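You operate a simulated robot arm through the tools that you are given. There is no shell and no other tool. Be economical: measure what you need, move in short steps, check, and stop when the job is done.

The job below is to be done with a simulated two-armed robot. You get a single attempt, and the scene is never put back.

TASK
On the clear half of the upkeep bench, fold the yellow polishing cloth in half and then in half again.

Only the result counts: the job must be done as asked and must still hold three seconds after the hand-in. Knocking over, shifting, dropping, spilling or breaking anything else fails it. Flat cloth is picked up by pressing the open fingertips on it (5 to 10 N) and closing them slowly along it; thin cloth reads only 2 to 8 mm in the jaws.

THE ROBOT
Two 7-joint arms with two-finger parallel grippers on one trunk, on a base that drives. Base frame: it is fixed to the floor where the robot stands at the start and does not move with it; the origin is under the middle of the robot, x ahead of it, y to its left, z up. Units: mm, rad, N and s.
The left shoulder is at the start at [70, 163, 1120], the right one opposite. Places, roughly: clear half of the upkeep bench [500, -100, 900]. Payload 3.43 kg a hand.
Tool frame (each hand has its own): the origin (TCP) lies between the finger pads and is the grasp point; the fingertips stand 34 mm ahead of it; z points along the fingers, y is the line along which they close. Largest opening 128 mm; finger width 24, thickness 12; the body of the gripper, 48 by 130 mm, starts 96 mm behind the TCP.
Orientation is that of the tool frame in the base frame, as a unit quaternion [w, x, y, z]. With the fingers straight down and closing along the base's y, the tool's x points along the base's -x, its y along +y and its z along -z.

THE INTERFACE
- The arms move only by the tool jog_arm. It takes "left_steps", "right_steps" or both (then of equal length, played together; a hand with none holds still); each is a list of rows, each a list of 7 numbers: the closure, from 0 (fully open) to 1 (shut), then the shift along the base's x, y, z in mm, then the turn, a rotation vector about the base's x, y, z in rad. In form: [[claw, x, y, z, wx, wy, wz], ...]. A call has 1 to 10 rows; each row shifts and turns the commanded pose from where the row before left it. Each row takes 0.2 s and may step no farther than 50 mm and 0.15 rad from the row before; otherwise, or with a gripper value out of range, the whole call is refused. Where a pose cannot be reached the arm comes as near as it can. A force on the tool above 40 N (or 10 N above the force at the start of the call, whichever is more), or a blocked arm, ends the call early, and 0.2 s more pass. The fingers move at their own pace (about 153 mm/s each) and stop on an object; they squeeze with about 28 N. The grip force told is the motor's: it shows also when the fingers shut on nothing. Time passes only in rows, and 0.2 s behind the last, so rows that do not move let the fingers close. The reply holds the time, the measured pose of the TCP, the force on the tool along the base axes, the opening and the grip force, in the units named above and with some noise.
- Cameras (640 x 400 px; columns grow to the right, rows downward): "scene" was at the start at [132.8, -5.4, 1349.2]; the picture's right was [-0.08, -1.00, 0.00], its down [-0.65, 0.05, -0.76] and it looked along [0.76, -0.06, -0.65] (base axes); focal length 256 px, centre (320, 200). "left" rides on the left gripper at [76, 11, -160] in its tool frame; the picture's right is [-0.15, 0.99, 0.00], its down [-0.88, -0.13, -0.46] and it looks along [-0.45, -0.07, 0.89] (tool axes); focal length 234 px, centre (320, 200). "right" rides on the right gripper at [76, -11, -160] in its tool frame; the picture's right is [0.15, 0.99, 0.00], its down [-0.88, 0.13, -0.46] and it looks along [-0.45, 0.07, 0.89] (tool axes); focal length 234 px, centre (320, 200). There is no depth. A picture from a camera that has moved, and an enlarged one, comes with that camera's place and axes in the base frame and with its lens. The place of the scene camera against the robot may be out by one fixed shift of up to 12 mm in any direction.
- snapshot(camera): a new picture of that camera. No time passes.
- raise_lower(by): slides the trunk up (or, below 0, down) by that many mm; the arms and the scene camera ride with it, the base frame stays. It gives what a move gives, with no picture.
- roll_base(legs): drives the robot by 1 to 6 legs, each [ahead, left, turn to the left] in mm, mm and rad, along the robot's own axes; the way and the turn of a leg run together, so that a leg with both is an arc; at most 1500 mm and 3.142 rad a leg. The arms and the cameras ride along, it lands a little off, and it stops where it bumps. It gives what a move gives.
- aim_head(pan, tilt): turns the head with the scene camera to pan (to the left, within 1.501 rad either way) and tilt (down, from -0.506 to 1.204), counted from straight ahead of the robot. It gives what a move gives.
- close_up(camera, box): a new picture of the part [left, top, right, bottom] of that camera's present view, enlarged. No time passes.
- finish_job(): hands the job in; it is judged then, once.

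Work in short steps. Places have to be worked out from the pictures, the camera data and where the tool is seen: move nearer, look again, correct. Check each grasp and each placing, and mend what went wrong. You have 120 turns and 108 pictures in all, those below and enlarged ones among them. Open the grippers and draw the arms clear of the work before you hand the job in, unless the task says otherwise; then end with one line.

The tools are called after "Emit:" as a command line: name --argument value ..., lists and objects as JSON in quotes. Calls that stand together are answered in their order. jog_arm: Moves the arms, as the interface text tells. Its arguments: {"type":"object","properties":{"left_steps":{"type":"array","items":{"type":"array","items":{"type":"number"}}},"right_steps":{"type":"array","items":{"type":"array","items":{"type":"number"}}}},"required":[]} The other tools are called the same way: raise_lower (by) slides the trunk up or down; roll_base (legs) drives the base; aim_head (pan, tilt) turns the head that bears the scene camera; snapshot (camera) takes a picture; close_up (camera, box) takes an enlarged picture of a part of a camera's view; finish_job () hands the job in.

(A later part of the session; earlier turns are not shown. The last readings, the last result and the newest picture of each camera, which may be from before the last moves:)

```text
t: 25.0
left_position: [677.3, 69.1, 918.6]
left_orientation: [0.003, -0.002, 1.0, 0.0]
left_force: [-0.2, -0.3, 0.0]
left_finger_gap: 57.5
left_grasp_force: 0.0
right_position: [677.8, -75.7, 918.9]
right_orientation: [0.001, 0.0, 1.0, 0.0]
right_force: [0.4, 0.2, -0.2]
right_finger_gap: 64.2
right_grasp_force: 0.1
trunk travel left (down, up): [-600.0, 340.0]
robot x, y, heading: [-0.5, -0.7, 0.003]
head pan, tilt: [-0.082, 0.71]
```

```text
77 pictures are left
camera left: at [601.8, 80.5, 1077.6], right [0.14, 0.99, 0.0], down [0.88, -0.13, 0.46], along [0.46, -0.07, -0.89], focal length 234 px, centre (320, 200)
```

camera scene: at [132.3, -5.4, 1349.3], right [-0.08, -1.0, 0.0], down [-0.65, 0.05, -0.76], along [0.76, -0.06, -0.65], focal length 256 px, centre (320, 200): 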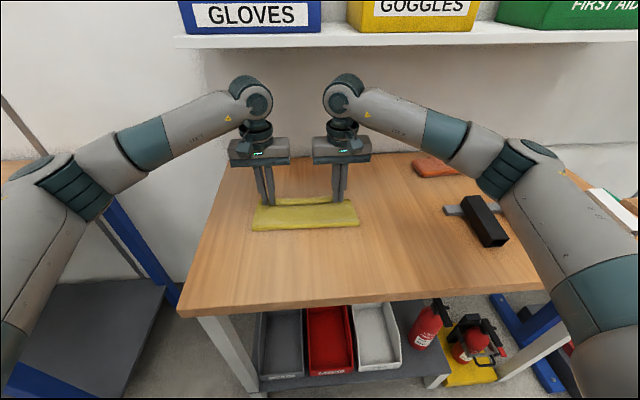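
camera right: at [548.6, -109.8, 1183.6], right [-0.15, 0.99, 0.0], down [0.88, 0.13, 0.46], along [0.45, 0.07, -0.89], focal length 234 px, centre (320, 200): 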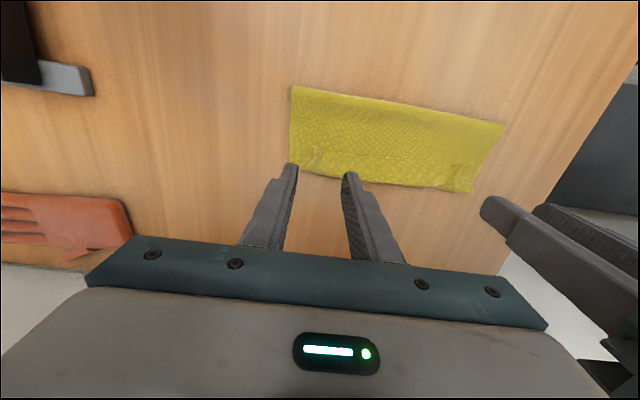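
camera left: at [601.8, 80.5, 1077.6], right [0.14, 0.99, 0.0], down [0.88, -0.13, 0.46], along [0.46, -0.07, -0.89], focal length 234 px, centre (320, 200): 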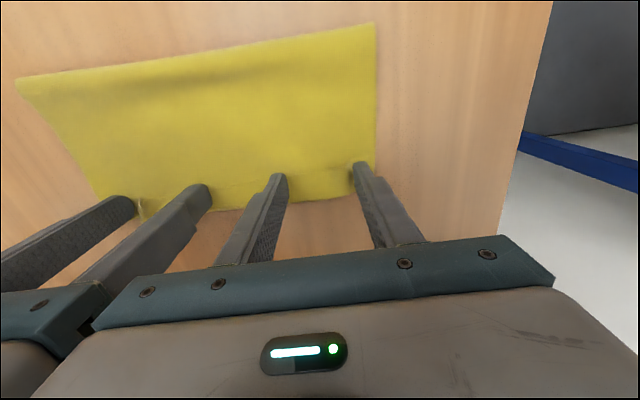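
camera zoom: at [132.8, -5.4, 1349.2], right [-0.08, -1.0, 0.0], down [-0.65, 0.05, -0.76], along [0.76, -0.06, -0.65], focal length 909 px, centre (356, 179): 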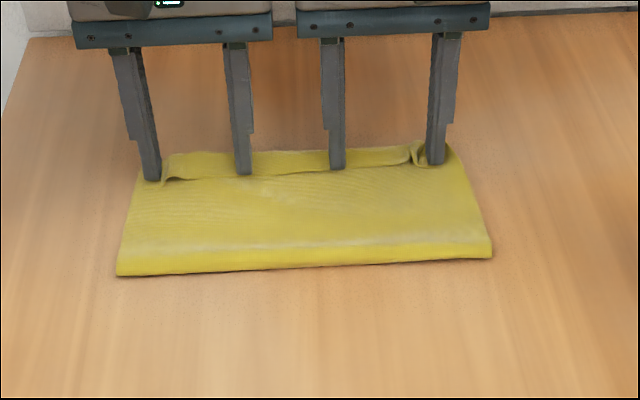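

The flap wasn't anchored, so the sweep pushed the whole top layer forward instead of unfolding it. I'll turn the hands 90° so the rear finger can hold the top layer while the front finger opens against the flap.

Emit:
jog_arm --left_steps '[[0.6, -4, 0, 10, 0, 0, 0], [0.8, 0, 10, 30, 0, 0, -0.1], [0.9, 0, 10, 30, 0, 0, -0.14], [0.9, 0, 0, 20, 0, 0, -0.15], [0.9, 0, 0, 0, 0, 0, -0.15], [0.9, 0, 0, 0, 0, 0, -0.15], [0.9, 0, 0, 0, 0, 0, -0.15], [0.9, 0, 0, 0, 0, 0, -0.15], [0.9, 0, 0, 0, 0, 0, -0.15], [0.9, 0, 0, 0, 0, 0, -0.15]]' --right_steps '[[0.6, -4, 0, 10, 0, 0, 0], [0.8, 0, -10, 30, 0, 0, 0.1], [0.9, 0, -10, 30, 0, 0, 0.14], [0.9, 0, 0, 20, 0, 0, 0.15], [0.9, 0, 0, 0, 0, 0, 0.15], [0.9, 0, 0, 0, 0, 0, 0.15], [0.9, 0, 0, 0, 0, 0, 0.15], [0.9, 0, 0, 0, 0, 0, 0.15], [0.9, 0, 0, 0, 0, 0, 0.15], [0.9, 0, 0, 0, 0, 0, 0.15]]'

Emit:
jog_arm --left_steps '[[0.9, -10, 0, 0, 0, 0, -0.14], [0.9, -10, 0, 0, 0, 0, -0.14], [0.9, 0, 0, 0, 0, 0, 0]]' --right_steps '[[0.9, -10, 0, 0, 0, 0, 0.14], [0.9, -10, 0, 0, 0, 0, 0.14], [0.9, 0, 0, 0, 0, 0, 0]]'

Emit:
snapshot --camera "scene"

Emit:
snapshot --camera "left"

Emit:
snapshot --camera "right"

```text
t: 27.2
left_position: [671.3, 88.2, 1011.2]
left_orientation: [0.004, 0.43, 0.903, -0.001]
left_force: [-0.2, 0.0, 0.2]
left_finger_gap: 13.0
left_grasp_force: 0.1
left hand out of reach, approached as far as the arm can: row 8, 9, 10
right_position: [670.8, -96.8, 1011.9]
right_orientation: [0.003, -0.431, 0.903, -0.002]
right_force: [0.0, 0.0, 0.0]
right_finger_gap: 13.1
right_grasp_force: 0.0
right hand out of reach, approached as far as the arm can: row 8, 9, 10
trunk travel left (down, up): [-600.0, 340.0]
robot x, y, heading: [-0.0, -1.8, -0.002]
head pan, tilt: [-0.082, 0.71]
```

```text
t: 28.0
left_position: [670.6, 89.1, 1011.7]
left_orientation: [0.003, 0.43, 0.903, 0.0]
left_force: [-0.4, -0.1, 0.5]
left_finger_gap: 13.0
left_grasp_force: 0.1
left hand out of reach, approached as far as the arm can: row 1, 2
right_position: [672.4, -96.2, 1012.4]
right_orientation: [0.003, -0.43, 0.903, -0.001]
right_force: [-0.3, -0.3, 0.0]
right_finger_gap: 12.7
right_grasp_force: 0.1
right hand out of reach, approached as far as the arm can: row 1, 2
trunk travel left (down, up): [-600.0, 340.0]
robot x, y, heading: [-2.4, -2.7, 0.001]
head pan, tilt: [-0.082, 0.71]
```

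```text
76 pictures are left
camera scene: at [127.7, -6.3, 1349.8], right [-0.08, -1.0, 0.0], down [-0.65, 0.05, -0.76], along [0.76, -0.06, -0.65], focal length 256 px, centre (320, 200)
```

scene: 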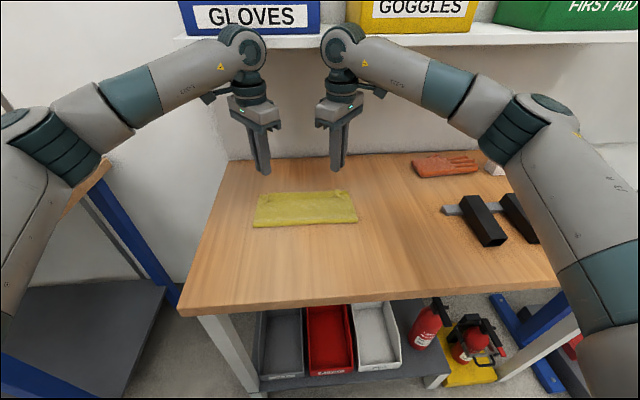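

```text
75 pictures are left
camera left: at [630.5, 155.0, 1170.3], right [0.86, 0.51, 0.0], down [0.45, -0.76, 0.46], along [0.24, -0.4, -0.89], focal length 234 px, centre (320, 200)
```

left: 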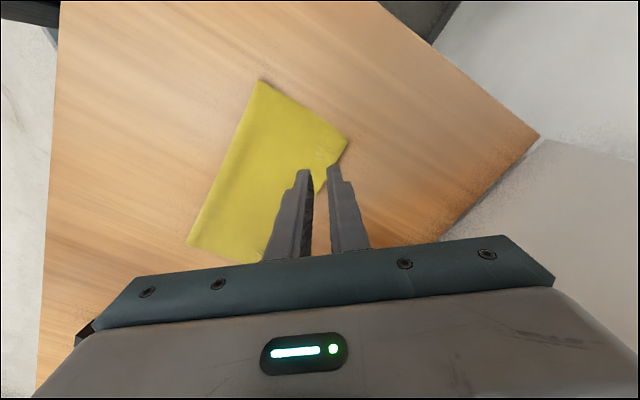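

```text
74 pictures are left
camera right: at [631.8, -163.8, 1171.6], right [-0.86, 0.51, 0.0], down [0.45, 0.77, 0.46], along [0.24, 0.39, -0.89], focal length 234 px, centre (320, 200)
```

right: 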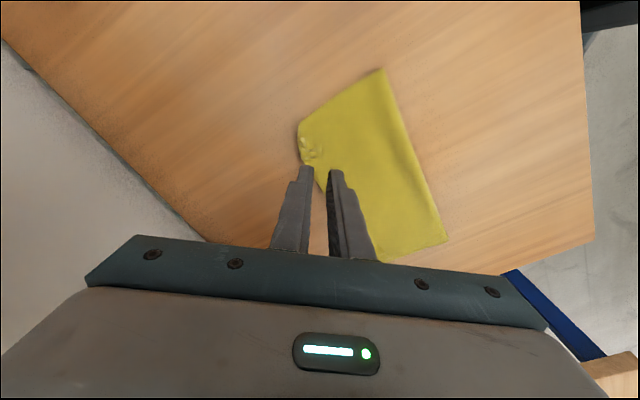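

The outward turn stops at about 51°. Before choosing what to do next, I'll look closely at the cloth.

Emit:
close_up --camera "scene" --box '[230, 170, 380, 264]'

Emit:
close_up --camera "right" --box '[260, 50, 480, 190]'

Emit:
close_up --camera "left" --box '[170, 60, 390, 200]'

```text
4.26 times, centred on (305, 217) of scene
camera zoom: at [127.7, -6.3, 1349.8], right [-0.08, -1.0, 0.0], down [-0.65, 0.05, -0.76], along [0.76, -0.06, -0.65], focal length 1088 px, centre (384, 128)
```

zoom: 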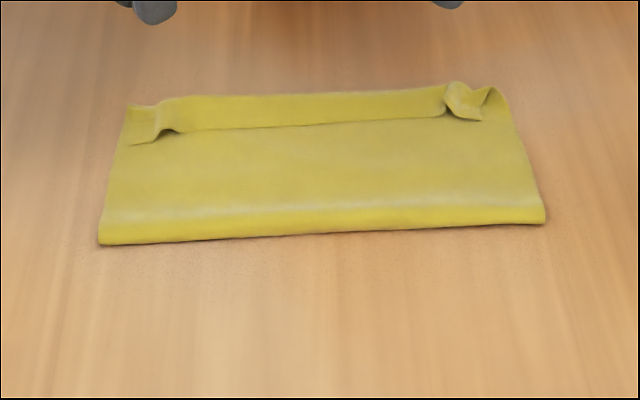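

```text
2.86 times, centred on (370, 120) of right
camera zoom: at [631.8, -163.8, 1171.6], right [-0.86, 0.51, 0.0], down [0.45, 0.77, 0.46], along [0.24, 0.39, -0.89], focal length 669 px, centre (177, 429)
```

zoom: 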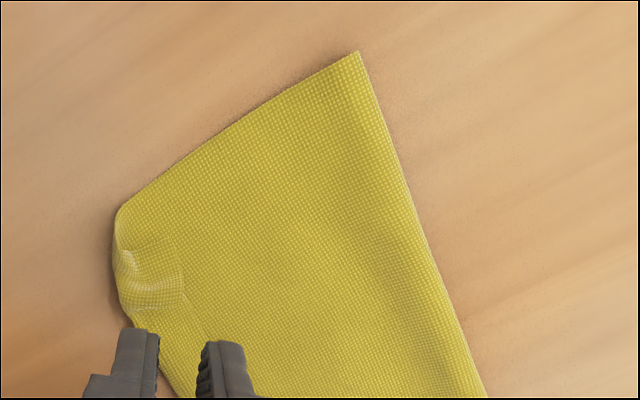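

```text
2.86 times, centred on (280, 130) of left
camera zoom: at [630.5, 155.0, 1170.3], right [0.86, 0.51, 0.0], down [0.45, -0.76, 0.46], along [0.24, -0.4, -0.89], focal length 669 px, centre (434, 400)
```

zoom: 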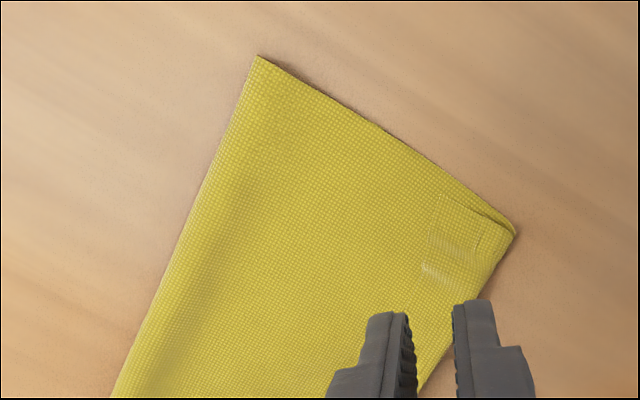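

The hem flap is about 20 mm wide with its free edge near x≈675. I'll turn the hands back straight, press the left fingers on the top layer as an anchor, and sweep the right half of the flap with the right hand.

Emit:
jog_arm --left_steps '[[0.75, -6, 0, 0, 0, 0, 0.148], [0.6, -6, -3, 0, 0, 0, 0.148], [0.5, -6, -3, 0, 0, 0, 0.148], [0.5, -6, -3, 0, 0, 0, 0.148], [0.5, -6, -3, 0, 0, 0, 0.148], [0.5, -5, -2, 0, 0, 0, 0.148], [0.5, 0, 0, 0, 0, 0, 0]]' --right_steps '[[0.75, -5, 0, 0, 0, 0, -0.148], [0.6, -5, 3, 0, 0, 0, -0.148], [0.5, -5, 4, 0, 0, 0, -0.148], [0.5, -5, 4, 0, 0, 0, -0.148], [0.5, -4, 4, 0, 0, 0, -0.148], [0.5, -3, 4, 0, 0, 0, -0.148], [0.5, 0, 0, 0, 0, 0, 0]]'

```text
t: 29.6
left_position: [638.4, 73.9, 1009.6]
left_orientation: [0.002, -0.001, 1.0, -0.001]
left_force: [-0.7, -0.5, 0.5]
left_finger_gap: 63.9
left_grasp_force: 0.1
right_position: [649.4, -76.3, 1007.8]
right_orientation: [0.001, 0.0, 1.0, 0.001]
right_force: [-0.2, -0.2, 0.0]
right_finger_gap: 64.1
right_grasp_force: 0.1
trunk travel left (down, up): [-600.0, 340.0]
robot x, y, heading: [-2.5, -1.6, 0.0]
head pan, tilt: [-0.082, 0.71]
```

Both hands are straight again. I'll lower the left to press near x 630, and the right to just above the top layer behind the flap edge.

Emit:
jog_arm --left_steps '[[0.5, -8, 0, -40, 0, 0, 0], [0.5, 0, 0, -40, 0, 0, 0], [0.5, 0, 0, -8, 0, 0, 0], [0.5, 0, 0, -3, 0, 0, 0], [0.5, 0, 0, -1.5, 0, 0, 0], [0.5, 0, 0, 0, 0, 0, 0]]' --right_steps '[[0.5, -4, 0, -40, 0, 0, 0], [0.5, 0, 0, -40, 0, 0, 0], [0.5, 0, 0, -8, 0, 0, 0], [0.5, 0, 0, -1, 0, 0, 0], [0.5, 0, 0, 0, 0, 0, 0], [0.5, 0, 0, 0, 0, 0, 0]]'

Emit:
close_up --camera "scene" --box '[230, 170, 380, 264]'

```text
t: 31.0
left_position: [630.3, 74.7, 916.2]
left_orientation: [0.003, 0.0, 1.0, -0.001]
left_force: [-1.0, 0.6, 0.9]
left_finger_gap: 64.0
left_grasp_force: 0.1
right_position: [644.3, -77.7, 921.0]
right_orientation: [0.0, -0.001, 1.0, 0.0]
right_force: [-0.1, 0.1, -0.2]
right_finger_gap: 64.2
right_grasp_force: 0.1
trunk travel left (down, up): [-600.0, 340.0]
robot x, y, heading: [-3.5, -0.5, -0.004]
head pan, tilt: [-0.082, 0.71]
```

```text
4.26 times, centred on (305, 217) of scene
camera zoom: at [133.0, -5.4, 1349.2], right [-0.08, -1.0, 0.0], down [-0.65, 0.05, -0.76], along [0.76, -0.06, -0.65], focal length 1088 px, centre (384, 128)
```

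zoom: 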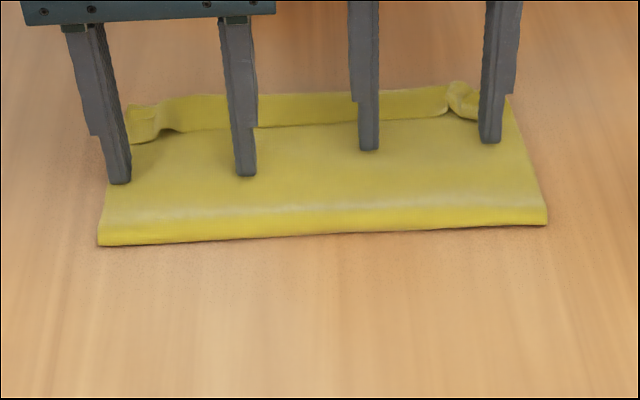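

I'll press the left until it carries about 8–10 N, and lower the right another 2 mm.

Emit:
jog_arm --left_steps '[[0.5, 0, 0, -0.7, 0, 0, 0], [0.5, 0, 0, -0.4, 0, 0, 0], [0.5, 0, 0, 0, 0, 0, 0]]' --right_steps '[[0.5, 0, 0, -1, 0, 0, 0], [0.5, 0, 0, -1, 0, 0, 0], [0.5, 0, 0, 0, 0, 0, 0]]'

```text
t: 31.8
left_position: [630.9, 74.1, 916.4]
left_orientation: [0.003, 0.0, 1.0, -0.001]
left_force: [-0.1, -0.5, 4.1]
left_finger_gap: 63.9
left_grasp_force: 0.0
right_position: [644.2, -78.0, 916.6]
right_orientation: [0.0, -0.001, 1.0, 0.0]
right_force: [-0.5, 0.2, -0.6]
right_finger_gap: 63.7
right_grasp_force: 0.2
trunk travel left (down, up): [-600.0, 340.0]
robot x, y, heading: [-2.4, -1.1, -0.003]
head pan, tilt: [-0.082, 0.71]
```

The left carries 4 N. I'll add a little more pressure, then sweep the right hand +x by 50 mm.

Emit:
jog_arm --left_steps '[[0.5, 0, 0, -0.5, 0, 0, 0], [0.5, 0, 0, 0, 0, 0, 0], [0.5, 0, 0, 0, 0, 0, 0], [0.5, 0, 0, 0, 0, 0, 0], [0.5, 0, 0, 0, 0, 0, 0], [0.5, 0, 0, 0, 0, 0, 0], [0.5, 0, 0, 0, 0, 0, 0], [0.5, 0, 0, 0, 0, 0, 0], [0.5, 0, 0, 0, 0, 0, 0]]' --right_steps '[[0.5, 0, 0, 0, 0, 0, 0], [0.5, 7, 0, 0, 0, 0, 0], [0.5, 7, 0, 0, 0, 0, 0], [0.5, 7, 0, 0, 0, 0, 0], [0.5, 7, 0, 0, 0, 0, 0], [0.5, 7, 0, 0, 0, 0, 0], [0.5, 7, 0, 0, 0, 0, 0], [0.5, 6, 0, 0, 0, 0, 0], [0.5, 0, 0, 0, 0, 0, 0]]'

Emit:
close_up --camera "scene" --box '[230, 170, 380, 264]'

```text
t: 33.8
left_position: [631.1, 72.8, 915.2]
left_orientation: [0.002, 0.0, 1.0, -0.001]
left_force: [1.5, -0.9, 11.3]
left_finger_gap: 64.0
left_grasp_force: 0.1
right_position: [689.8, -76.4, 918.5]
right_orientation: [0.0, 0.0, 1.0, 0.0]
right_force: [0.4, 0.1, 0.0]
right_finger_gap: 64.1
right_grasp_force: 0.2
trunk travel left (down, up): [-600.0, 340.0]
robot x, y, heading: [0.3, 1.3, -0.003]
head pan, tilt: [-0.082, 0.71]
```

```text
4.26 times, centred on (305, 217) of scene
camera zoom: at [131.9, -5.6, 1349.4], right [-0.08, -1.0, 0.0], down [-0.65, 0.05, -0.76], along [0.76, -0.06, -0.65], focal length 1088 px, centre (384, 128)
```

zoom: 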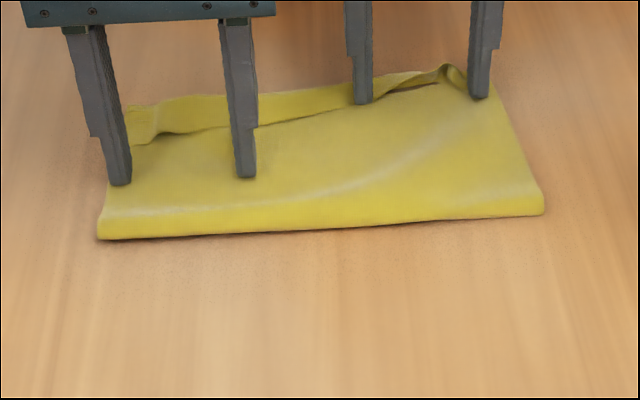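

The left half is anchored, and the right flap is now nearly upright as the top layer pulls taut. I'll continue another 25 mm, rising slightly at the end to tip it over.

Emit:
jog_arm --left_steps '[[0.5, 0, 0, 0, 0, 0, 0], [0.5, 0, 0, 0, 0, 0, 0], [0.5, 0, 0, 0, 0, 0, 0], [0.5, 0, 0, 0, 0, 0, 0], [0.5, 0, 0, 0, 0, 0, 0]]' --right_steps '[[0.5, 7, 0, 0, 0, 0, 0], [0.5, 7, 0, 1, 0, 0, 0], [0.5, 8, 0, 1, 0, 0, 0], [0.5, 8, 0, 1, 0, 0, 0], [0.5, 0, 0, 0, 0, 0, 0]]'

Emit:
close_up --camera "scene" --box '[230, 170, 380, 264]'

Emit:
close_up --camera "right" --box '[200, 40, 600, 290]'

```text
t: 35.0
left_position: [630.9, 74.3, 915.6]
left_orientation: [0.002, 0.0, 1.0, -0.001]
left_force: [2.7, 1.0, 13.5]
left_finger_gap: 63.8
left_grasp_force: 0.1
right_position: [721.2, -76.5, 922.3]
right_orientation: [0.0, 0.0, 1.0, 0.0]
right_force: [-0.5, 0.0, -0.2]
right_finger_gap: 64.1
right_grasp_force: 0.0
trunk travel left (down, up): [-600.0, 340.0]
robot x, y, heading: [1.4, -0.3, 0.004]
head pan, tilt: [-0.082, 0.71]
```

```text
4.26 times, centred on (305, 217) of scene
camera zoom: at [131.8, -5.6, 1349.4], right [-0.08, -1.0, 0.0], down [-0.65, 0.05, -0.76], along [0.76, -0.06, -0.65], focal length 1088 px, centre (384, 128)
```

zoom: 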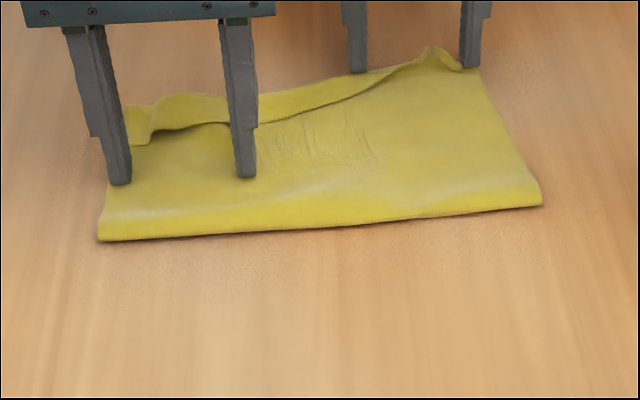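

```text
1.60 times, centred on (400, 165) of right
camera zoom: at [645.3, -88.7, 1082.0], right [-0.15, 0.99, 0.0], down [0.88, 0.13, 0.46], along [0.45, 0.07, -0.89], focal length 375 px, centre (192, 256)
```

zoom: 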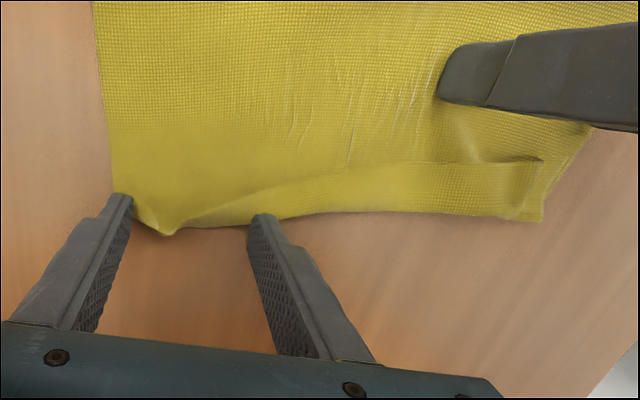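

The right part of the hem has flipped open. Now I'll swap roles: the right hand anchors the top layer at x≈665 and the left sweeps its half.

Emit:
jog_arm --left_steps '[[0.5, 0, 0, 0, 0, 0, 0], [0.5, 0, 0, 0, 0, 0, 0], [0.5, 0, 0, 0, 0, 0, 0], [0.5, 0, 0, 0, 0, 0, 0], [0.5, 0, 0, 0, 0, 0, 0], [0.5, 0, 0, 0, 0, 0, 0], [0.5, 0, 0, 0, 0, 0, 0], [0.5, 0, 0, 0, 0, 0, 0]]' --right_steps '[[0.5, 0, 0, 20, 0, 0, 0], [0.5, -30, 0, 5, 0, 0, 0], [0.5, -30, 0, 0, 0, 0, 0], [0.5, 0, 0, -15, 0, 0, 0], [0.5, 0, 0, -10, 0, 0, 0], [0.5, 0, 0, -4, 0, 0, 0], [0.5, 0, 0, -2, 0, 0, 0], [0.5, 0, 0, -0.5, 0, 0, 0]]'

```text
t: 36.8
left_position: [630.9, 75.8, 915.9]
left_orientation: [0.002, 0.0, 1.0, -0.001]
left_force: [-0.5, -0.2, 12.8]
left_finger_gap: 63.9
left_grasp_force: 0.0
right_position: [661.2, -77.4, 914.8]
right_orientation: [0.001, -0.001, 1.0, 0.0]
right_force: [0.1, 0.4, -0.6]
right_finger_gap: 64.2
right_grasp_force: 0.1
trunk travel left (down, up): [-600.0, 340.0]
robot x, y, heading: [1.4, -2.9, -0.002]
head pan, tilt: [-0.082, 0.71]
```

I'll press the right until it reads about 10 N.

Emit:
jog_arm --right_steps '[[0.5, 0, 0, -0.7, 0, 0, 0], [0.5, 0, 0, -0.4, 0, 0, 0], [0.5, 0, 0, -0.2, 0, 0, 0]]'

```text
t: 37.6
left_position: [630.5, 75.8, 915.4]
left_orientation: [0.004, 0.0, 1.0, -0.001]
left_force: [1.4, -0.5, 9.3]
left_finger_gap: 63.9
left_grasp_force: 0.0
right_position: [661.9, -76.6, 914.7]
right_orientation: [0.002, -0.001, 1.0, 0.0]
right_force: [-2.0, 1.6, 10.0]
right_finger_gap: 63.6
right_grasp_force: 0.0
trunk travel left (down, up): [-600.0, 340.0]
robot x, y, heading: [-3.6, 0.2, -0.002]
head pan, tilt: [-0.082, 0.71]
```

The right hand anchors at 10 N. I'll lift the left by 2.5 mm and sweep +x, rising gently toward the end.

Emit:
jog_arm --left_steps '[[0.5, 0, 0, 2.3, 0, 0, 0], [0.5, 9, -2, 0, 0, 0, 0], [0.5, 9, 0, 0, 0, 0, 0], [0.5, 9, 0, 0, 0, 0, 0], [0.5, 9, 0, 0, 0, 0, 0], [0.5, 9, 0, 0, 0, 0, 0], [0.5, 9, 0, 0, 0, 0, 0], [0.5, 9, 0, 1, 0, 0, 0], [0.5, 9, 0, 1, 0, 0, 0], [0.5, 9, 0, 1, 0, 0, 0]]'

Emit:
close_up --camera "scene" --box '[230, 170, 380, 264]'

Emit:
close_up --camera "left" --box '[100, 40, 500, 290]'

```text
t: 39.8
left_position: [710.8, 73.5, 921.8]
left_orientation: [0.003, 0.0, 1.0, -0.002]
left_force: [-0.2, 0.0, 0.3]
left_finger_gap: 63.8
left_grasp_force: 0.0
right_position: [660.1, -75.5, 915.3]
right_orientation: [0.001, -0.001, 1.0, 0.0]
right_force: [3.2, 0.5, 23.2]
right_finger_gap: 63.7
right_grasp_force: 0.0
trunk travel left (down, up): [-600.0, 340.0]
robot x, y, heading: [-1.1, -1.0, 0.0]
head pan, tilt: [-0.082, 0.71]
```

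```text
4.26 times, centred on (305, 217) of scene
camera zoom: at [130.7, -4.9, 1349.5], right [-0.08, -1.0, 0.0], down [-0.65, 0.05, -0.76], along [0.76, -0.06, -0.65], focal length 1088 px, centre (384, 128)
```

zoom: 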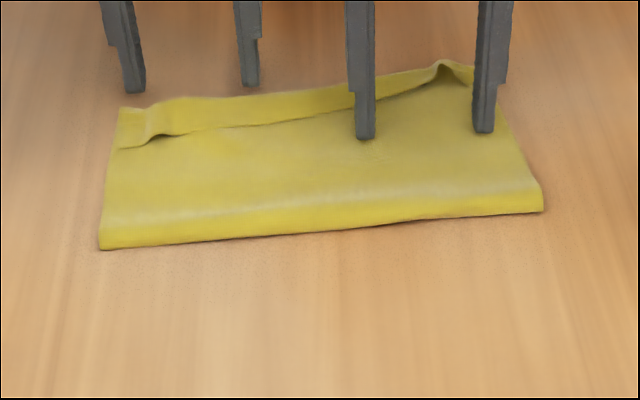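

```text
1.60 times, centred on (300, 165) of left
camera zoom: at [634.6, 84.1, 1081.0], right [0.15, 0.99, 0.0], down [0.88, -0.13, 0.46], along [0.46, -0.07, -0.89], focal length 375 px, centre (352, 256)
```

zoom: 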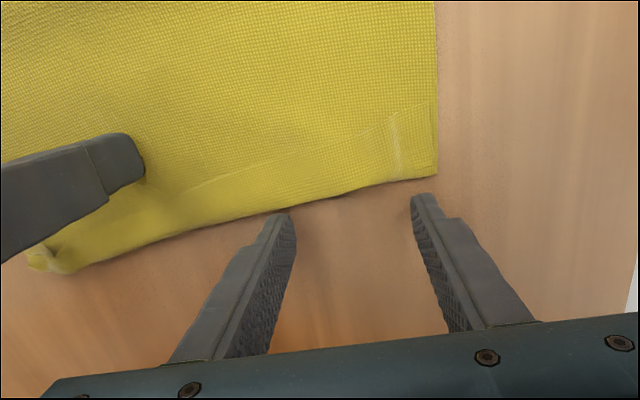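

The left fingers skimmed over the flap, which lies at x≈662–696 beyond the bottom layer's edge. I'll pinch the free flap directly and pull it out toward +x instead, starting on the left.

Emit:
jog_arm --left_steps '[[0.6, 0, 0, 20, 0, 0, 0], [0.72, -20, 4, 0, 0, 0, 0], [0.72, -19, 4, 0, 0, 0, 0], [0.72, 0, 0, -10, 0, 0, 0], [0.72, 0, 0, -6, 0, 0, 0], [0.72, 0, 0, -3, 0, 0, 0], [0.72, 0, 0, 0, 0, 0, 0]]' --right_steps '[[0.5, 0, 0, 0.5, 0, 0, 0], [0.5, 0, 0, 0, 0, 0, 0], [0.5, 0, 0, 0, 0, 0, 0], [0.5, 0, 0, 0, 0, 0, 0], [0.5, 0, 0, 0, 0, 0, 0], [0.5, 0, 0, 0, 0, 0, 0], [0.5, 0, 0, 0, 0, 0, 0]]'

Emit:
close_up --camera "scene" --box '[230, 170, 380, 264]'

Emit:
close_up --camera "left" --box '[100, 40, 500, 290]'

```text
t: 41.4
left_position: [671.8, 80.4, 922.0]
left_orientation: [0.003, 0.0, 1.0, -0.001]
left_force: [0.5, 0.0, -0.5]
left_finger_gap: 36.0
left_grasp_force: 0.0
right_position: [660.6, -76.6, 914.2]
right_orientation: [0.001, -0.001, 1.0, 0.0]
right_force: [1.2, 2.2, 17.6]
right_finger_gap: 63.8
right_grasp_force: 0.1
trunk travel left (down, up): [-600.0, 340.0]
robot x, y, heading: [-1.6, -1.0, -0.007]
head pan, tilt: [-0.082, 0.71]
```

```text
4.26 times, centred on (305, 217) of scene
camera zoom: at [130.9, -4.9, 1349.5], right [-0.08, -1.0, 0.0], down [-0.65, 0.05, -0.76], along [0.76, -0.06, -0.65], focal length 1088 px, centre (384, 128)
```

zoom: 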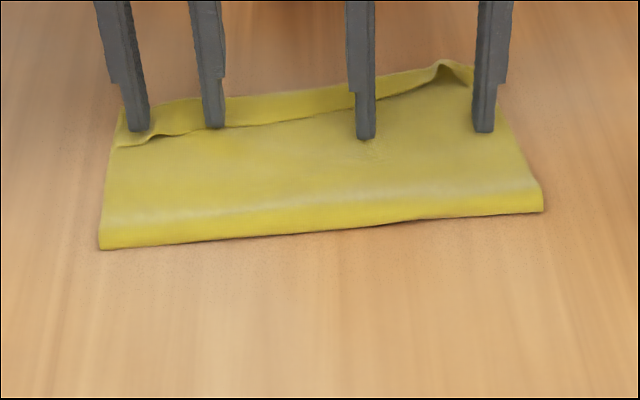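

```text
1.60 times, centred on (300, 165) of left
camera zoom: at [595.2, 92.2, 1081.3], right [0.15, 0.99, 0.0], down [0.88, -0.13, 0.46], along [0.46, -0.07, -0.89], focal length 375 px, centre (352, 256)
```

zoom: 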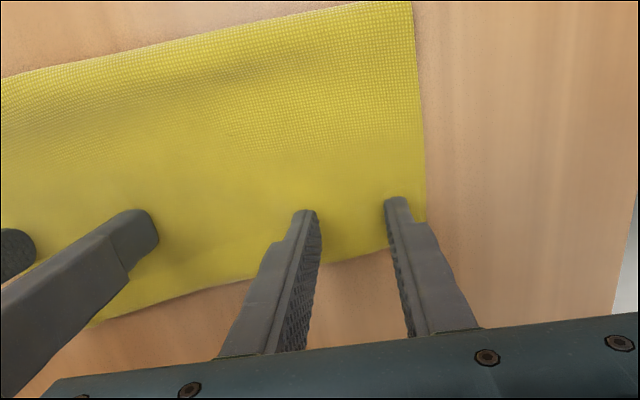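

The fingers sit over the flap. I'll press down to a few newtons.

Emit:
jog_arm --left_steps '[[0.72, 0, 0, -2, 0, 0, 0], [0.72, 0, 0, -1.5, 0, 0, 0], [0.72, 0, 0, -1.0, 0, 0, 0], [0.72, 0, 0, -0.5, 0, 0, 0]]'

```text
t: 42.4
left_position: [671.1, 80.4, 916.5]
left_orientation: [0.003, 0.0, 1.0, 0.0]
left_force: [0.7, -0.5, 0.0]
left_finger_gap: 35.8
left_grasp_force: 0.1
right_position: [660.9, -75.3, 916.0]
right_orientation: [0.001, -0.001, 1.0, 0.0]
right_force: [-0.2, 1.3, 16.4]
right_finger_gap: 63.8
right_grasp_force: 0.0
trunk travel left (down, up): [-600.0, 340.0]
robot x, y, heading: [4.6, 1.8, 0.001]
head pan, tilt: [-0.082, 0.71]
```

There's no force yet, so I'll press a little more.

Emit:
jog_arm --left_steps '[[0.72, 0, 0, -0.7, 0, 0, 0], [0.72, 0, 0, -0.5, 0, 0, 0]]'

```text
t: 43.0
left_position: [672.4, 80.6, 915.2]
left_orientation: [0.003, -0.001, 1.0, -0.002]
left_force: [-0.3, -0.2, 1.7]
left_finger_gap: 35.9
left_grasp_force: 0.1
right_position: [661.1, -76.2, 915.6]
right_orientation: [0.001, -0.001, 1.0, 0.0]
right_force: [-0.1, 1.6, 14.4]
right_finger_gap: 63.7
right_grasp_force: 0.1
trunk travel left (down, up): [-600.0, 340.0]
robot x, y, heading: [-0.7, -3.2, 0.002]
head pan, tilt: [-0.082, 0.71]
```

Contact is starting. I'll add 0.4 mm and close slowly.

Emit:
jog_arm --left_steps '[[0.75, 0, 0, -0.4, 0, 0, 0], [0.78, 0, 0, 0, 0, 0, 0], [0.81, 0, 0, 0, 0, 0, 0], [0.84, 0, 0, 0, 0, 0, 0], [0.87, 0, 0, 0, 0, 0, 0], [0.9, 0, 0, 0, 0, 0, 0], [0.93, 0, 0, 0, 0, 0, 0], [0.96, 0, 0, 0, 0, 0, 0], [1, 0, 0, 0, 0, 0, 0], [1, 0, 0, 0, 0, 0, 0]]'

Emit:
jog_arm --left_steps '[[1, 0, 0, 5, 0, 0, 0], [1, 3, 0, 8, 0, 0, 0], [1, 5, 0, 8, 0, 0, 0], [1, 0, 0, 0, 0, 0, 0]]'

Emit:
close_up --camera "scene" --box '[230, 170, 380, 264]'

Emit:
close_up --camera "left" --box '[100, 40, 500, 290]'

```text
t: 45.2
left_position: [672.0, 80.5, 916.0]
left_orientation: [0.004, 0.0, 1.0, -0.001]
left_force: [-0.6, -0.8, 7.9]
left_finger_gap: 2.5
left_grasp_force: 28.0
right_position: [660.7, -75.8, 914.6]
right_orientation: [0.001, 0.0, 1.0, 0.0]
right_force: [0.7, 3.0, 10.3]
right_finger_gap: 63.8
right_grasp_force: 0.0
trunk travel left (down, up): [-600.0, 340.0]
robot x, y, heading: [-0.9, 0.2, -0.004]
head pan, tilt: [-0.082, 0.71]
```

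```text
t: 46.2
left_position: [680.2, 79.0, 936.6]
left_orientation: [0.003, 0.0, 1.0, -0.002]
left_force: [-0.3, -3.9, -0.1]
left_finger_gap: 2.3
left_grasp_force: 27.7
right_position: [661.6, -75.9, 915.1]
right_orientation: [0.001, 0.0, 1.0, 0.0]
right_force: [-0.1, 4.2, 13.5]
right_finger_gap: 64.3
right_grasp_force: 0.2
trunk travel left (down, up): [-600.0, 340.0]
robot x, y, heading: [-2.4, 2.2, 0.002]
head pan, tilt: [-0.082, 0.71]
```

```text
4.26 times, centred on (305, 217) of scene
camera zoom: at [131.2, -5.1, 1349.4], right [-0.08, -1.0, 0.0], down [-0.65, 0.05, -0.76], along [0.76, -0.06, -0.65], focal length 1088 px, centre (384, 128)
```

zoom: 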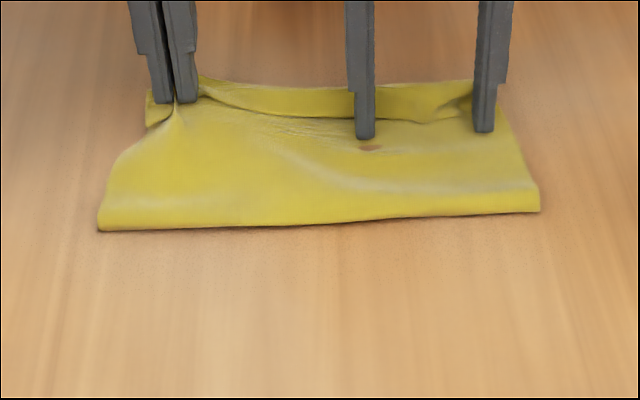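

```text
1.60 times, centred on (300, 165) of left
camera zoom: at [603.8, 91.6, 1095.7], right [0.15, 0.99, 0.0], down [0.88, -0.13, 0.46], along [0.46, -0.07, -0.89], focal length 375 px, centre (352, 256)
```

zoom: 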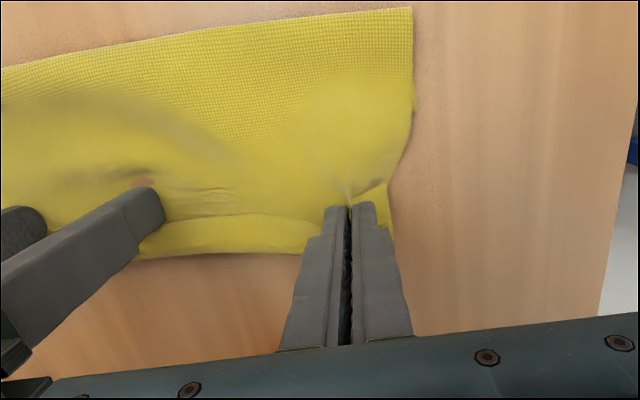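

The left hand has pinched cloth (2.3 mm), but probably the top layer along with the flap. I'll free the right hand and lift the left higher to see how it hangs.

Emit:
jog_arm --left_steps '[[1, 0, 0, 0, 0, 0, 0], [1, 0, 0, 0, 0, 0, 0], [1, -5, 0, 20, 0, 0, 0], [1, -5, 0, 20, 0, 0, 0], [1, 0, 0, 0, 0, 0, 0]]' --right_steps '[[0.5, 0, -5, 20, 0, 0, 0], [0.5, 0, -20, 30, 0, 0, 0], [0.5, 0, -20, 20, 0, 0, 0], [0.5, 0, 0, 0, 0, 0, 0], [0.5, 0, 0, 0, 0, 0, 0]]'

Emit:
close_up --camera "scene" --box '[220, 140, 400, 252]'

Emit:
close_up --camera "right" --box '[200, 40, 640, 315]'

```text
t: 47.4
left_position: [670.5, 79.0, 974.5]
left_orientation: [0.002, 0.0, 1.0, -0.001]
left_force: [-0.3, 0.1, -0.2]
left_finger_gap: 2.3
left_grasp_force: 27.9
right_position: [661.1, -122.4, 983.5]
right_orientation: [-0.001, -0.001, 1.0, 0.001]
right_force: [0.8, -0.4, 0.1]
right_finger_gap: 64.2
right_grasp_force: 0.0
trunk travel left (down, up): [-600.0, 340.0]
robot x, y, heading: [-3.3, -2.1, 0.004]
head pan, tilt: [-0.082, 0.71]
```

```text
3.56 times, centred on (310, 196) of scene
camera zoom: at [133.3, -5.5, 1349.2], right [-0.08, -1.0, 0.0], down [-0.65, 0.05, -0.76], along [0.76, -0.06, -0.65], focal length 909 px, centre (356, 214)
```

zoom: 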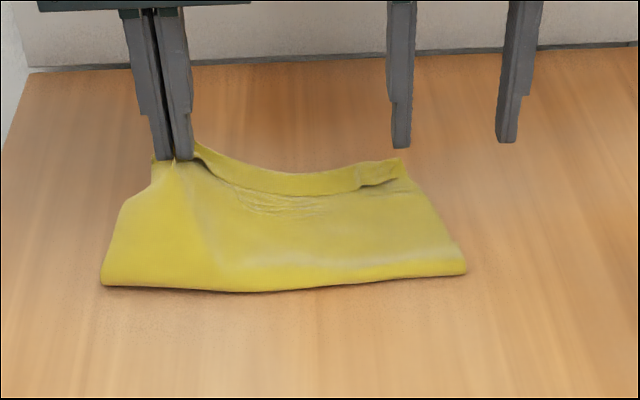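

```text
1.45 times, centred on (420, 178) of right
camera zoom: at [585.9, -133.6, 1143.3], right [-0.15, 0.99, 0.0], down [0.88, 0.13, 0.45], along [0.45, 0.07, -0.89], focal length 341 px, centre (174, 233)
```

zoom: 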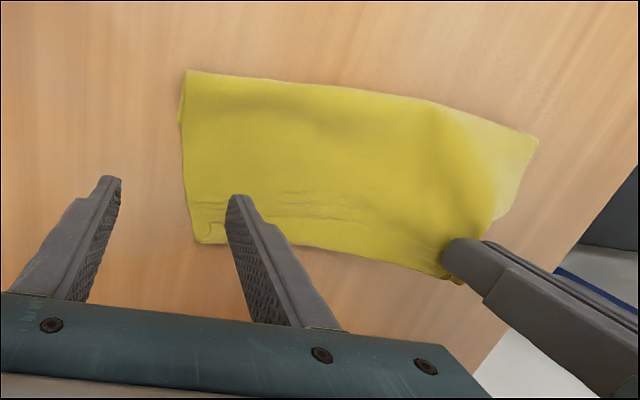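

The left hand holds the top edge. I'll pinch the right end of that edge too, near (698, −72). Then I can carry it back, lay the cloth flat, and refold with a better release.

Emit:
jog_arm --right_steps '[[0.72, 12, 16, 0, 0, 0, 0], [0.72, 12, 17, 0, 0, 0, 0], [0.72, 13, 17, -20, 0, 0, 0], [0.72, 0, 0, -25, 0, 0, 0], [0.72, 0, 0, -15, 0, 0, 0], [0.72, 0, 0, 0, 0, 0, 0]]'

Emit:
close_up --camera "scene" --box '[220, 140, 400, 252]'

Emit:
close_up --camera "right" --box '[200, 40, 640, 315]'

```text
t: 48.8
left_position: [672.4, 80.7, 974.4]
left_orientation: [0.002, 0.0, 1.0, -0.002]
left_force: [0.9, 0.3, -0.4]
left_finger_gap: 2.3
left_grasp_force: 27.3
right_position: [699.5, -70.6, 921.5]
right_orientation: [-0.001, 0.0, 1.0, -0.001]
right_force: [0.6, 1.0, 0.7]
right_finger_gap: 35.7
right_grasp_force: 0.1
trunk travel left (down, up): [-600.0, 340.0]
robot x, y, heading: [1.6, 3.3, 0.0]
head pan, tilt: [-0.082, 0.71]
```

```text
3.56 times, centred on (310, 196) of scene
camera zoom: at [134.2, -4.2, 1349.1], right [-0.08, -1.0, 0.0], down [-0.65, 0.05, -0.76], along [0.76, -0.06, -0.65], focal length 909 px, centre (356, 214)
```

zoom: 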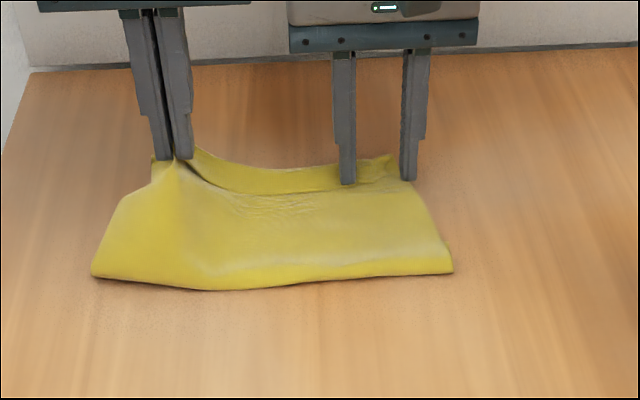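

```text
1.45 times, centred on (420, 178) of right
camera zoom: at [624.3, -82.5, 1082.1], right [-0.15, 0.99, 0.0], down [0.88, 0.13, 0.45], along [0.45, 0.07, -0.89], focal length 341 px, centre (174, 233)
```

zoom: 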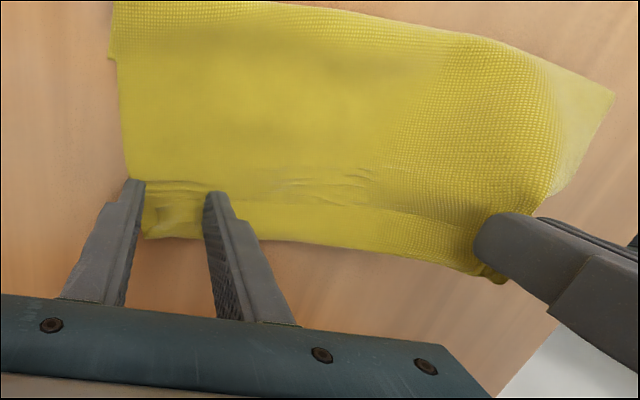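

The outer finger is on the cloth's side edge. I'll shift 7 mm inward and 5 mm further out in x, then press.

Emit:
jog_arm --right_steps '[[0.72, 5, 7, 0, 0, 0, 0], [0.72, 0, 0, -3, 0, 0, 0], [0.72, 0, 0, -2, 0, 0, 0], [0.72, 0, 0, -1, 0, 0, 0], [0.72, 0, 0, -0.6, 0, 0, 0]]'

```text
t: 50.0
left_position: [671.3, 78.5, 975.3]
left_orientation: [0.002, 0.0, 1.0, -0.001]
left_force: [0.2, -0.7, 0.1]
left_finger_gap: 2.5
left_grasp_force: 27.8
right_position: [703.8, -64.6, 916.2]
right_orientation: [0.0, -0.002, 1.0, 0.0]
right_force: [0.2, 0.5, -0.3]
right_finger_gap: 35.6
right_grasp_force: 0.0
trunk travel left (down, up): [-600.0, 340.0]
robot x, y, heading: [4.0, -1.3, 0.002]
head pan, tilt: [-0.082, 0.71]
```

I'll continue pressing in small steps.

Emit:
jog_arm --right_steps '[[0.72, 0, 0, -0.8, 0, 0, 0], [0.72, 0, 0, -0.6, 0, 0, 0], [0.72, 0, 0, 0, 0, 0, 0]]'

```text
t: 50.8
left_position: [672.3, 79.1, 974.7]
left_orientation: [0.003, -0.001, 1.0, -0.001]
left_force: [0.3, -0.8, 0.0]
left_finger_gap: 2.7
left_grasp_force: 27.6
right_position: [703.2, -64.5, 916.3]
right_orientation: [-0.001, -0.001, 1.0, 0.0]
right_force: [-0.7, -0.2, 1.4]
right_finger_gap: 36.0
right_grasp_force: 0.1
trunk travel left (down, up): [-600.0, 340.0]
robot x, y, heading: [-1.1, -1.4, -0.003]
head pan, tilt: [-0.082, 0.71]
```

Contact is starting, so I'll add 0.6 mm and close slowly.

Emit:
jog_arm --right_steps '[[0.75, 0, 0, -0.6, 0, 0, 0], [0.78, 0, 0, 0, 0, 0, 0], [0.81, 0, 0, 0, 0, 0, 0], [0.84, 0, 0, 0, 0, 0, 0], [0.87, 0, 0, 0, 0, 0, 0], [0.9, 0, 0, 0, 0, 0, 0], [0.93, 0, 0, 0, 0, 0, 0], [0.96, 0, 0, 0, 0, 0, 0], [1, 0, 0, 0, 0, 0, 0], [1, 0, 0, 0, 0, 0, 0]]'

Emit:
jog_arm --left_steps '[[1, 0, 0, 0, 0, 0, 0], [1, 5, 0, 5, 0, 0, 0], [1, 10, 0, 10, 0, 0, 0], [1, 10, 0, 10, 0, 0, 0], [1, 0, 0, 0, 0, 0, 0]]' --right_steps '[[1, 0, 0, 15, 0, 0, 0], [1, 0, 0, 20, 0, 0, 0], [1, 0, 0, 25, 0, 0, 0], [1, -5, 0, 25, 0, 0, 0], [1, 0, 0, 0, 0, 0, 0]]'

Emit:
close_up --camera "scene" --box '[220, 140, 400, 252]'

Emit:
snapshot --camera "right"

```text
t: 53.0
left_position: [671.7, 79.4, 975.7]
left_orientation: [0.003, 0.0, 1.0, -0.001]
left_force: [0.1, -3.3, -0.9]
left_finger_gap: 2.3
left_grasp_force: 27.9
right_position: [704.0, -63.0, 915.8]
right_orientation: [0.001, -0.001, 1.0, 0.0]
right_force: [-0.3, 2.9, 5.4]
right_finger_gap: 2.2
right_grasp_force: 28.1
trunk travel left (down, up): [-600.0, 340.0]
robot x, y, heading: [3.1, 1.5, 0.004]
head pan, tilt: [-0.082, 0.71]
```

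```text
t: 54.2
left_position: [674.5, 83.6, 982.3]
left_orientation: [-0.004, 0.009, 1.0, 0.007]
left_force: [-0.3, 0.0, -0.1]
left_finger_gap: 2.4
left_grasp_force: 28.2
right_position: [682.6, -63.8, 970.0]
right_orientation: [-0.019, 0.001, 1.0, -0.011]
right_force: [0.7, 0.1, 0.3]
right_finger_gap: 2.3
right_grasp_force: 27.8
trunk travel left (down, up): [-600.0, 340.0]
robot x, y, heading: [-2.4, 0.4, 0.001]
head pan, tilt: [-0.082, 0.71]
```

```text
3.56 times, centred on (310, 196) of scene
camera zoom: at [117.3, -0.2, 1346.0], right [-0.08, -1.0, 0.0], down [-0.64, 0.05, -0.76], along [0.76, -0.06, -0.64], focal length 909 px, centre (356, 214)
```

zoom: 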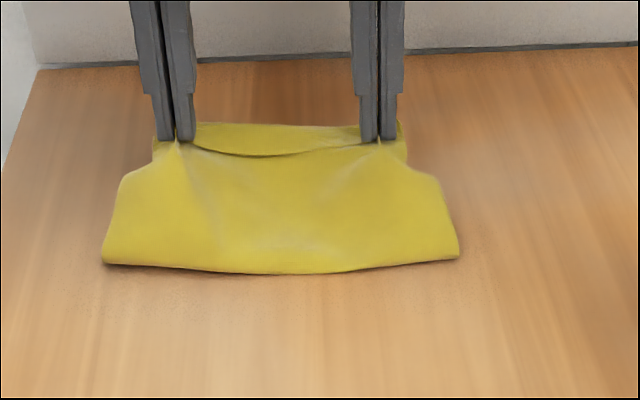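

```text
55 pictures are left
camera right: at [612.5, -73.3, 1133.4], right [-0.15, 0.99, -0.02], down [0.9, 0.14, 0.42], along [0.42, 0.05, -0.91], focal length 234 px, centre (320, 200)
```

right: 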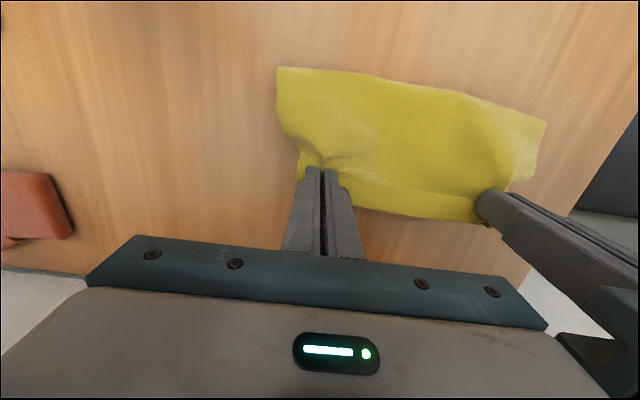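

The arms fell short of the commanded height and the head was pushed back, so an arm is probably bumping the shelf. I'll back both hands away toward −x right away and check the shelf.

Emit:
jog_arm --left_steps '[[1, -20, 0, 0, 0, 0, 0], [1, -25, 0, 0, 0, 0, 0], [1, 0, 0, 0, 0, 0, 0]]' --right_steps '[[1, -20, 0, 0, 0, 0, 0], [1, -25, 0, 0, 0, 0, 0], [1, 0, 0, 0, 0, 0, 0]]'

Emit:
snapshot --camera "scene"

```text
t: 55.0
left_position: [656.2, 79.0, 1002.5]
left_orientation: [0.002, 0.0, 1.0, -0.002]
left_force: [0.6, 0.4, -0.6]
left_finger_gap: 2.3
left_grasp_force: 27.8
right_position: [658.5, -63.7, 1001.3]
right_orientation: [-0.002, -0.001, 1.0, 0.0]
right_force: [0.7, -0.1, -0.8]
right_finger_gap: 2.1
right_grasp_force: 28.2
trunk travel left (down, up): [-600.0, 340.0]
robot x, y, heading: [5.6, -1.7, -0.001]
head pan, tilt: [-0.082, 0.71]
```

```text
54 pictures are left
camera scene: at [138.2, -4.9, 1350.5], right [-0.08, -1.0, 0.0], down [-0.65, 0.05, -0.76], along [0.75, -0.06, -0.65], focal length 256 px, centre (320, 200)
```

scene: 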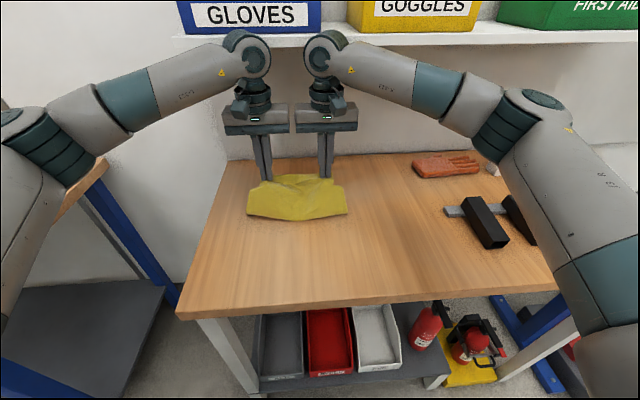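

The shelf and boxes look undisturbed, and I'll keep below z≈980 out there from now on. Both ends are held, so I'll carry the edge back toward the near side and look before laying it down.

Emit:
jog_arm --left_steps '[[1, -35, 0, 0, 0, 0, 0], [1, -35, 4, 0, 0, 0, 0], [1, -35, 4, 0, 0, 0, 0], [1, -35, 4, -5, 0, 0, 0], [1, -30, 4, -12, 0, 0, 0], [1, -25, 4, -15, 0, 0, 0], [1, 0, 0, 0, 0, 0, 0]]' --right_steps '[[1, -35, 0, 0, 0, 0, 0], [1, -35, -4, 0, 0, 0, 0], [1, -35, -4, 0, 0, 0, 0], [1, -35, -4, -5, 0, 0, 0], [1, -30, -4, -12, 0, 0, 0], [1, -25, -4, -15, 0, 0, 0], [1, 0, 0, 0, 0, 0, 0]]'

Emit:
close_up --camera "scene" --box '[200, 150, 400, 275]'

Emit:
snapshot --camera "left"

```text
t: 56.4
left_position: [462.3, 94.1, 972.7]
left_orientation: [0.002, 0.003, 1.0, -0.008]
left_force: [-1.3, -21.9, -0.9]
left_finger_gap: 2.5
left_grasp_force: 27.7
right_position: [462.7, -80.0, 971.9]
right_orientation: [0.002, -0.002, 1.0, 0.009]
right_force: [-0.5, 21.5, 0.2]
right_finger_gap: 2.3
right_grasp_force: 27.7
trunk travel left (down, up): [-600.0, 340.0]
robot x, y, heading: [-4.6, 1.7, -0.001]
head pan, tilt: [-0.082, 0.71]
stopped in row 7 (left hand): the force on the tool passed its limit (the readings are from after the stop); the commanded pose is now the measured one
```

```text
3.20 times, centred on (300, 212) of scene
camera zoom: at [132.5, -5.4, 1349.3], right [-0.08, -1.0, 0.0], down [-0.65, 0.05, -0.76], along [0.76, -0.06, -0.65], focal length 818 px, centre (384, 160)
```

zoom: 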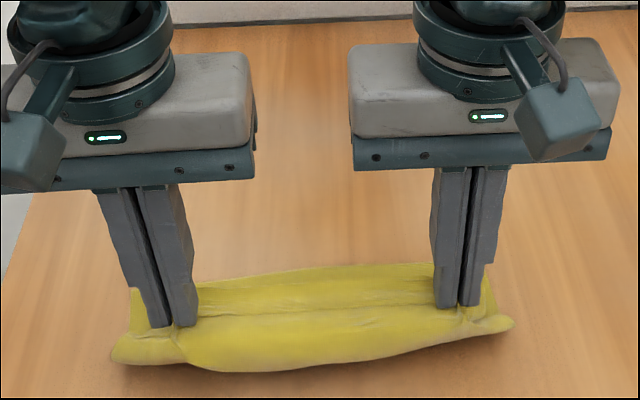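

```text
52 pictures are left
camera left: at [384.9, 108.8, 1131.2], right [0.15, 0.99, -0.02], down [0.88, -0.13, 0.46], along [0.46, -0.08, -0.89], focal length 234 px, centre (320, 200)
```

left: 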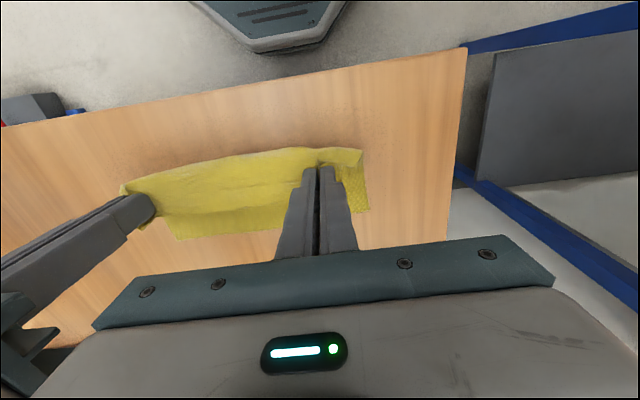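

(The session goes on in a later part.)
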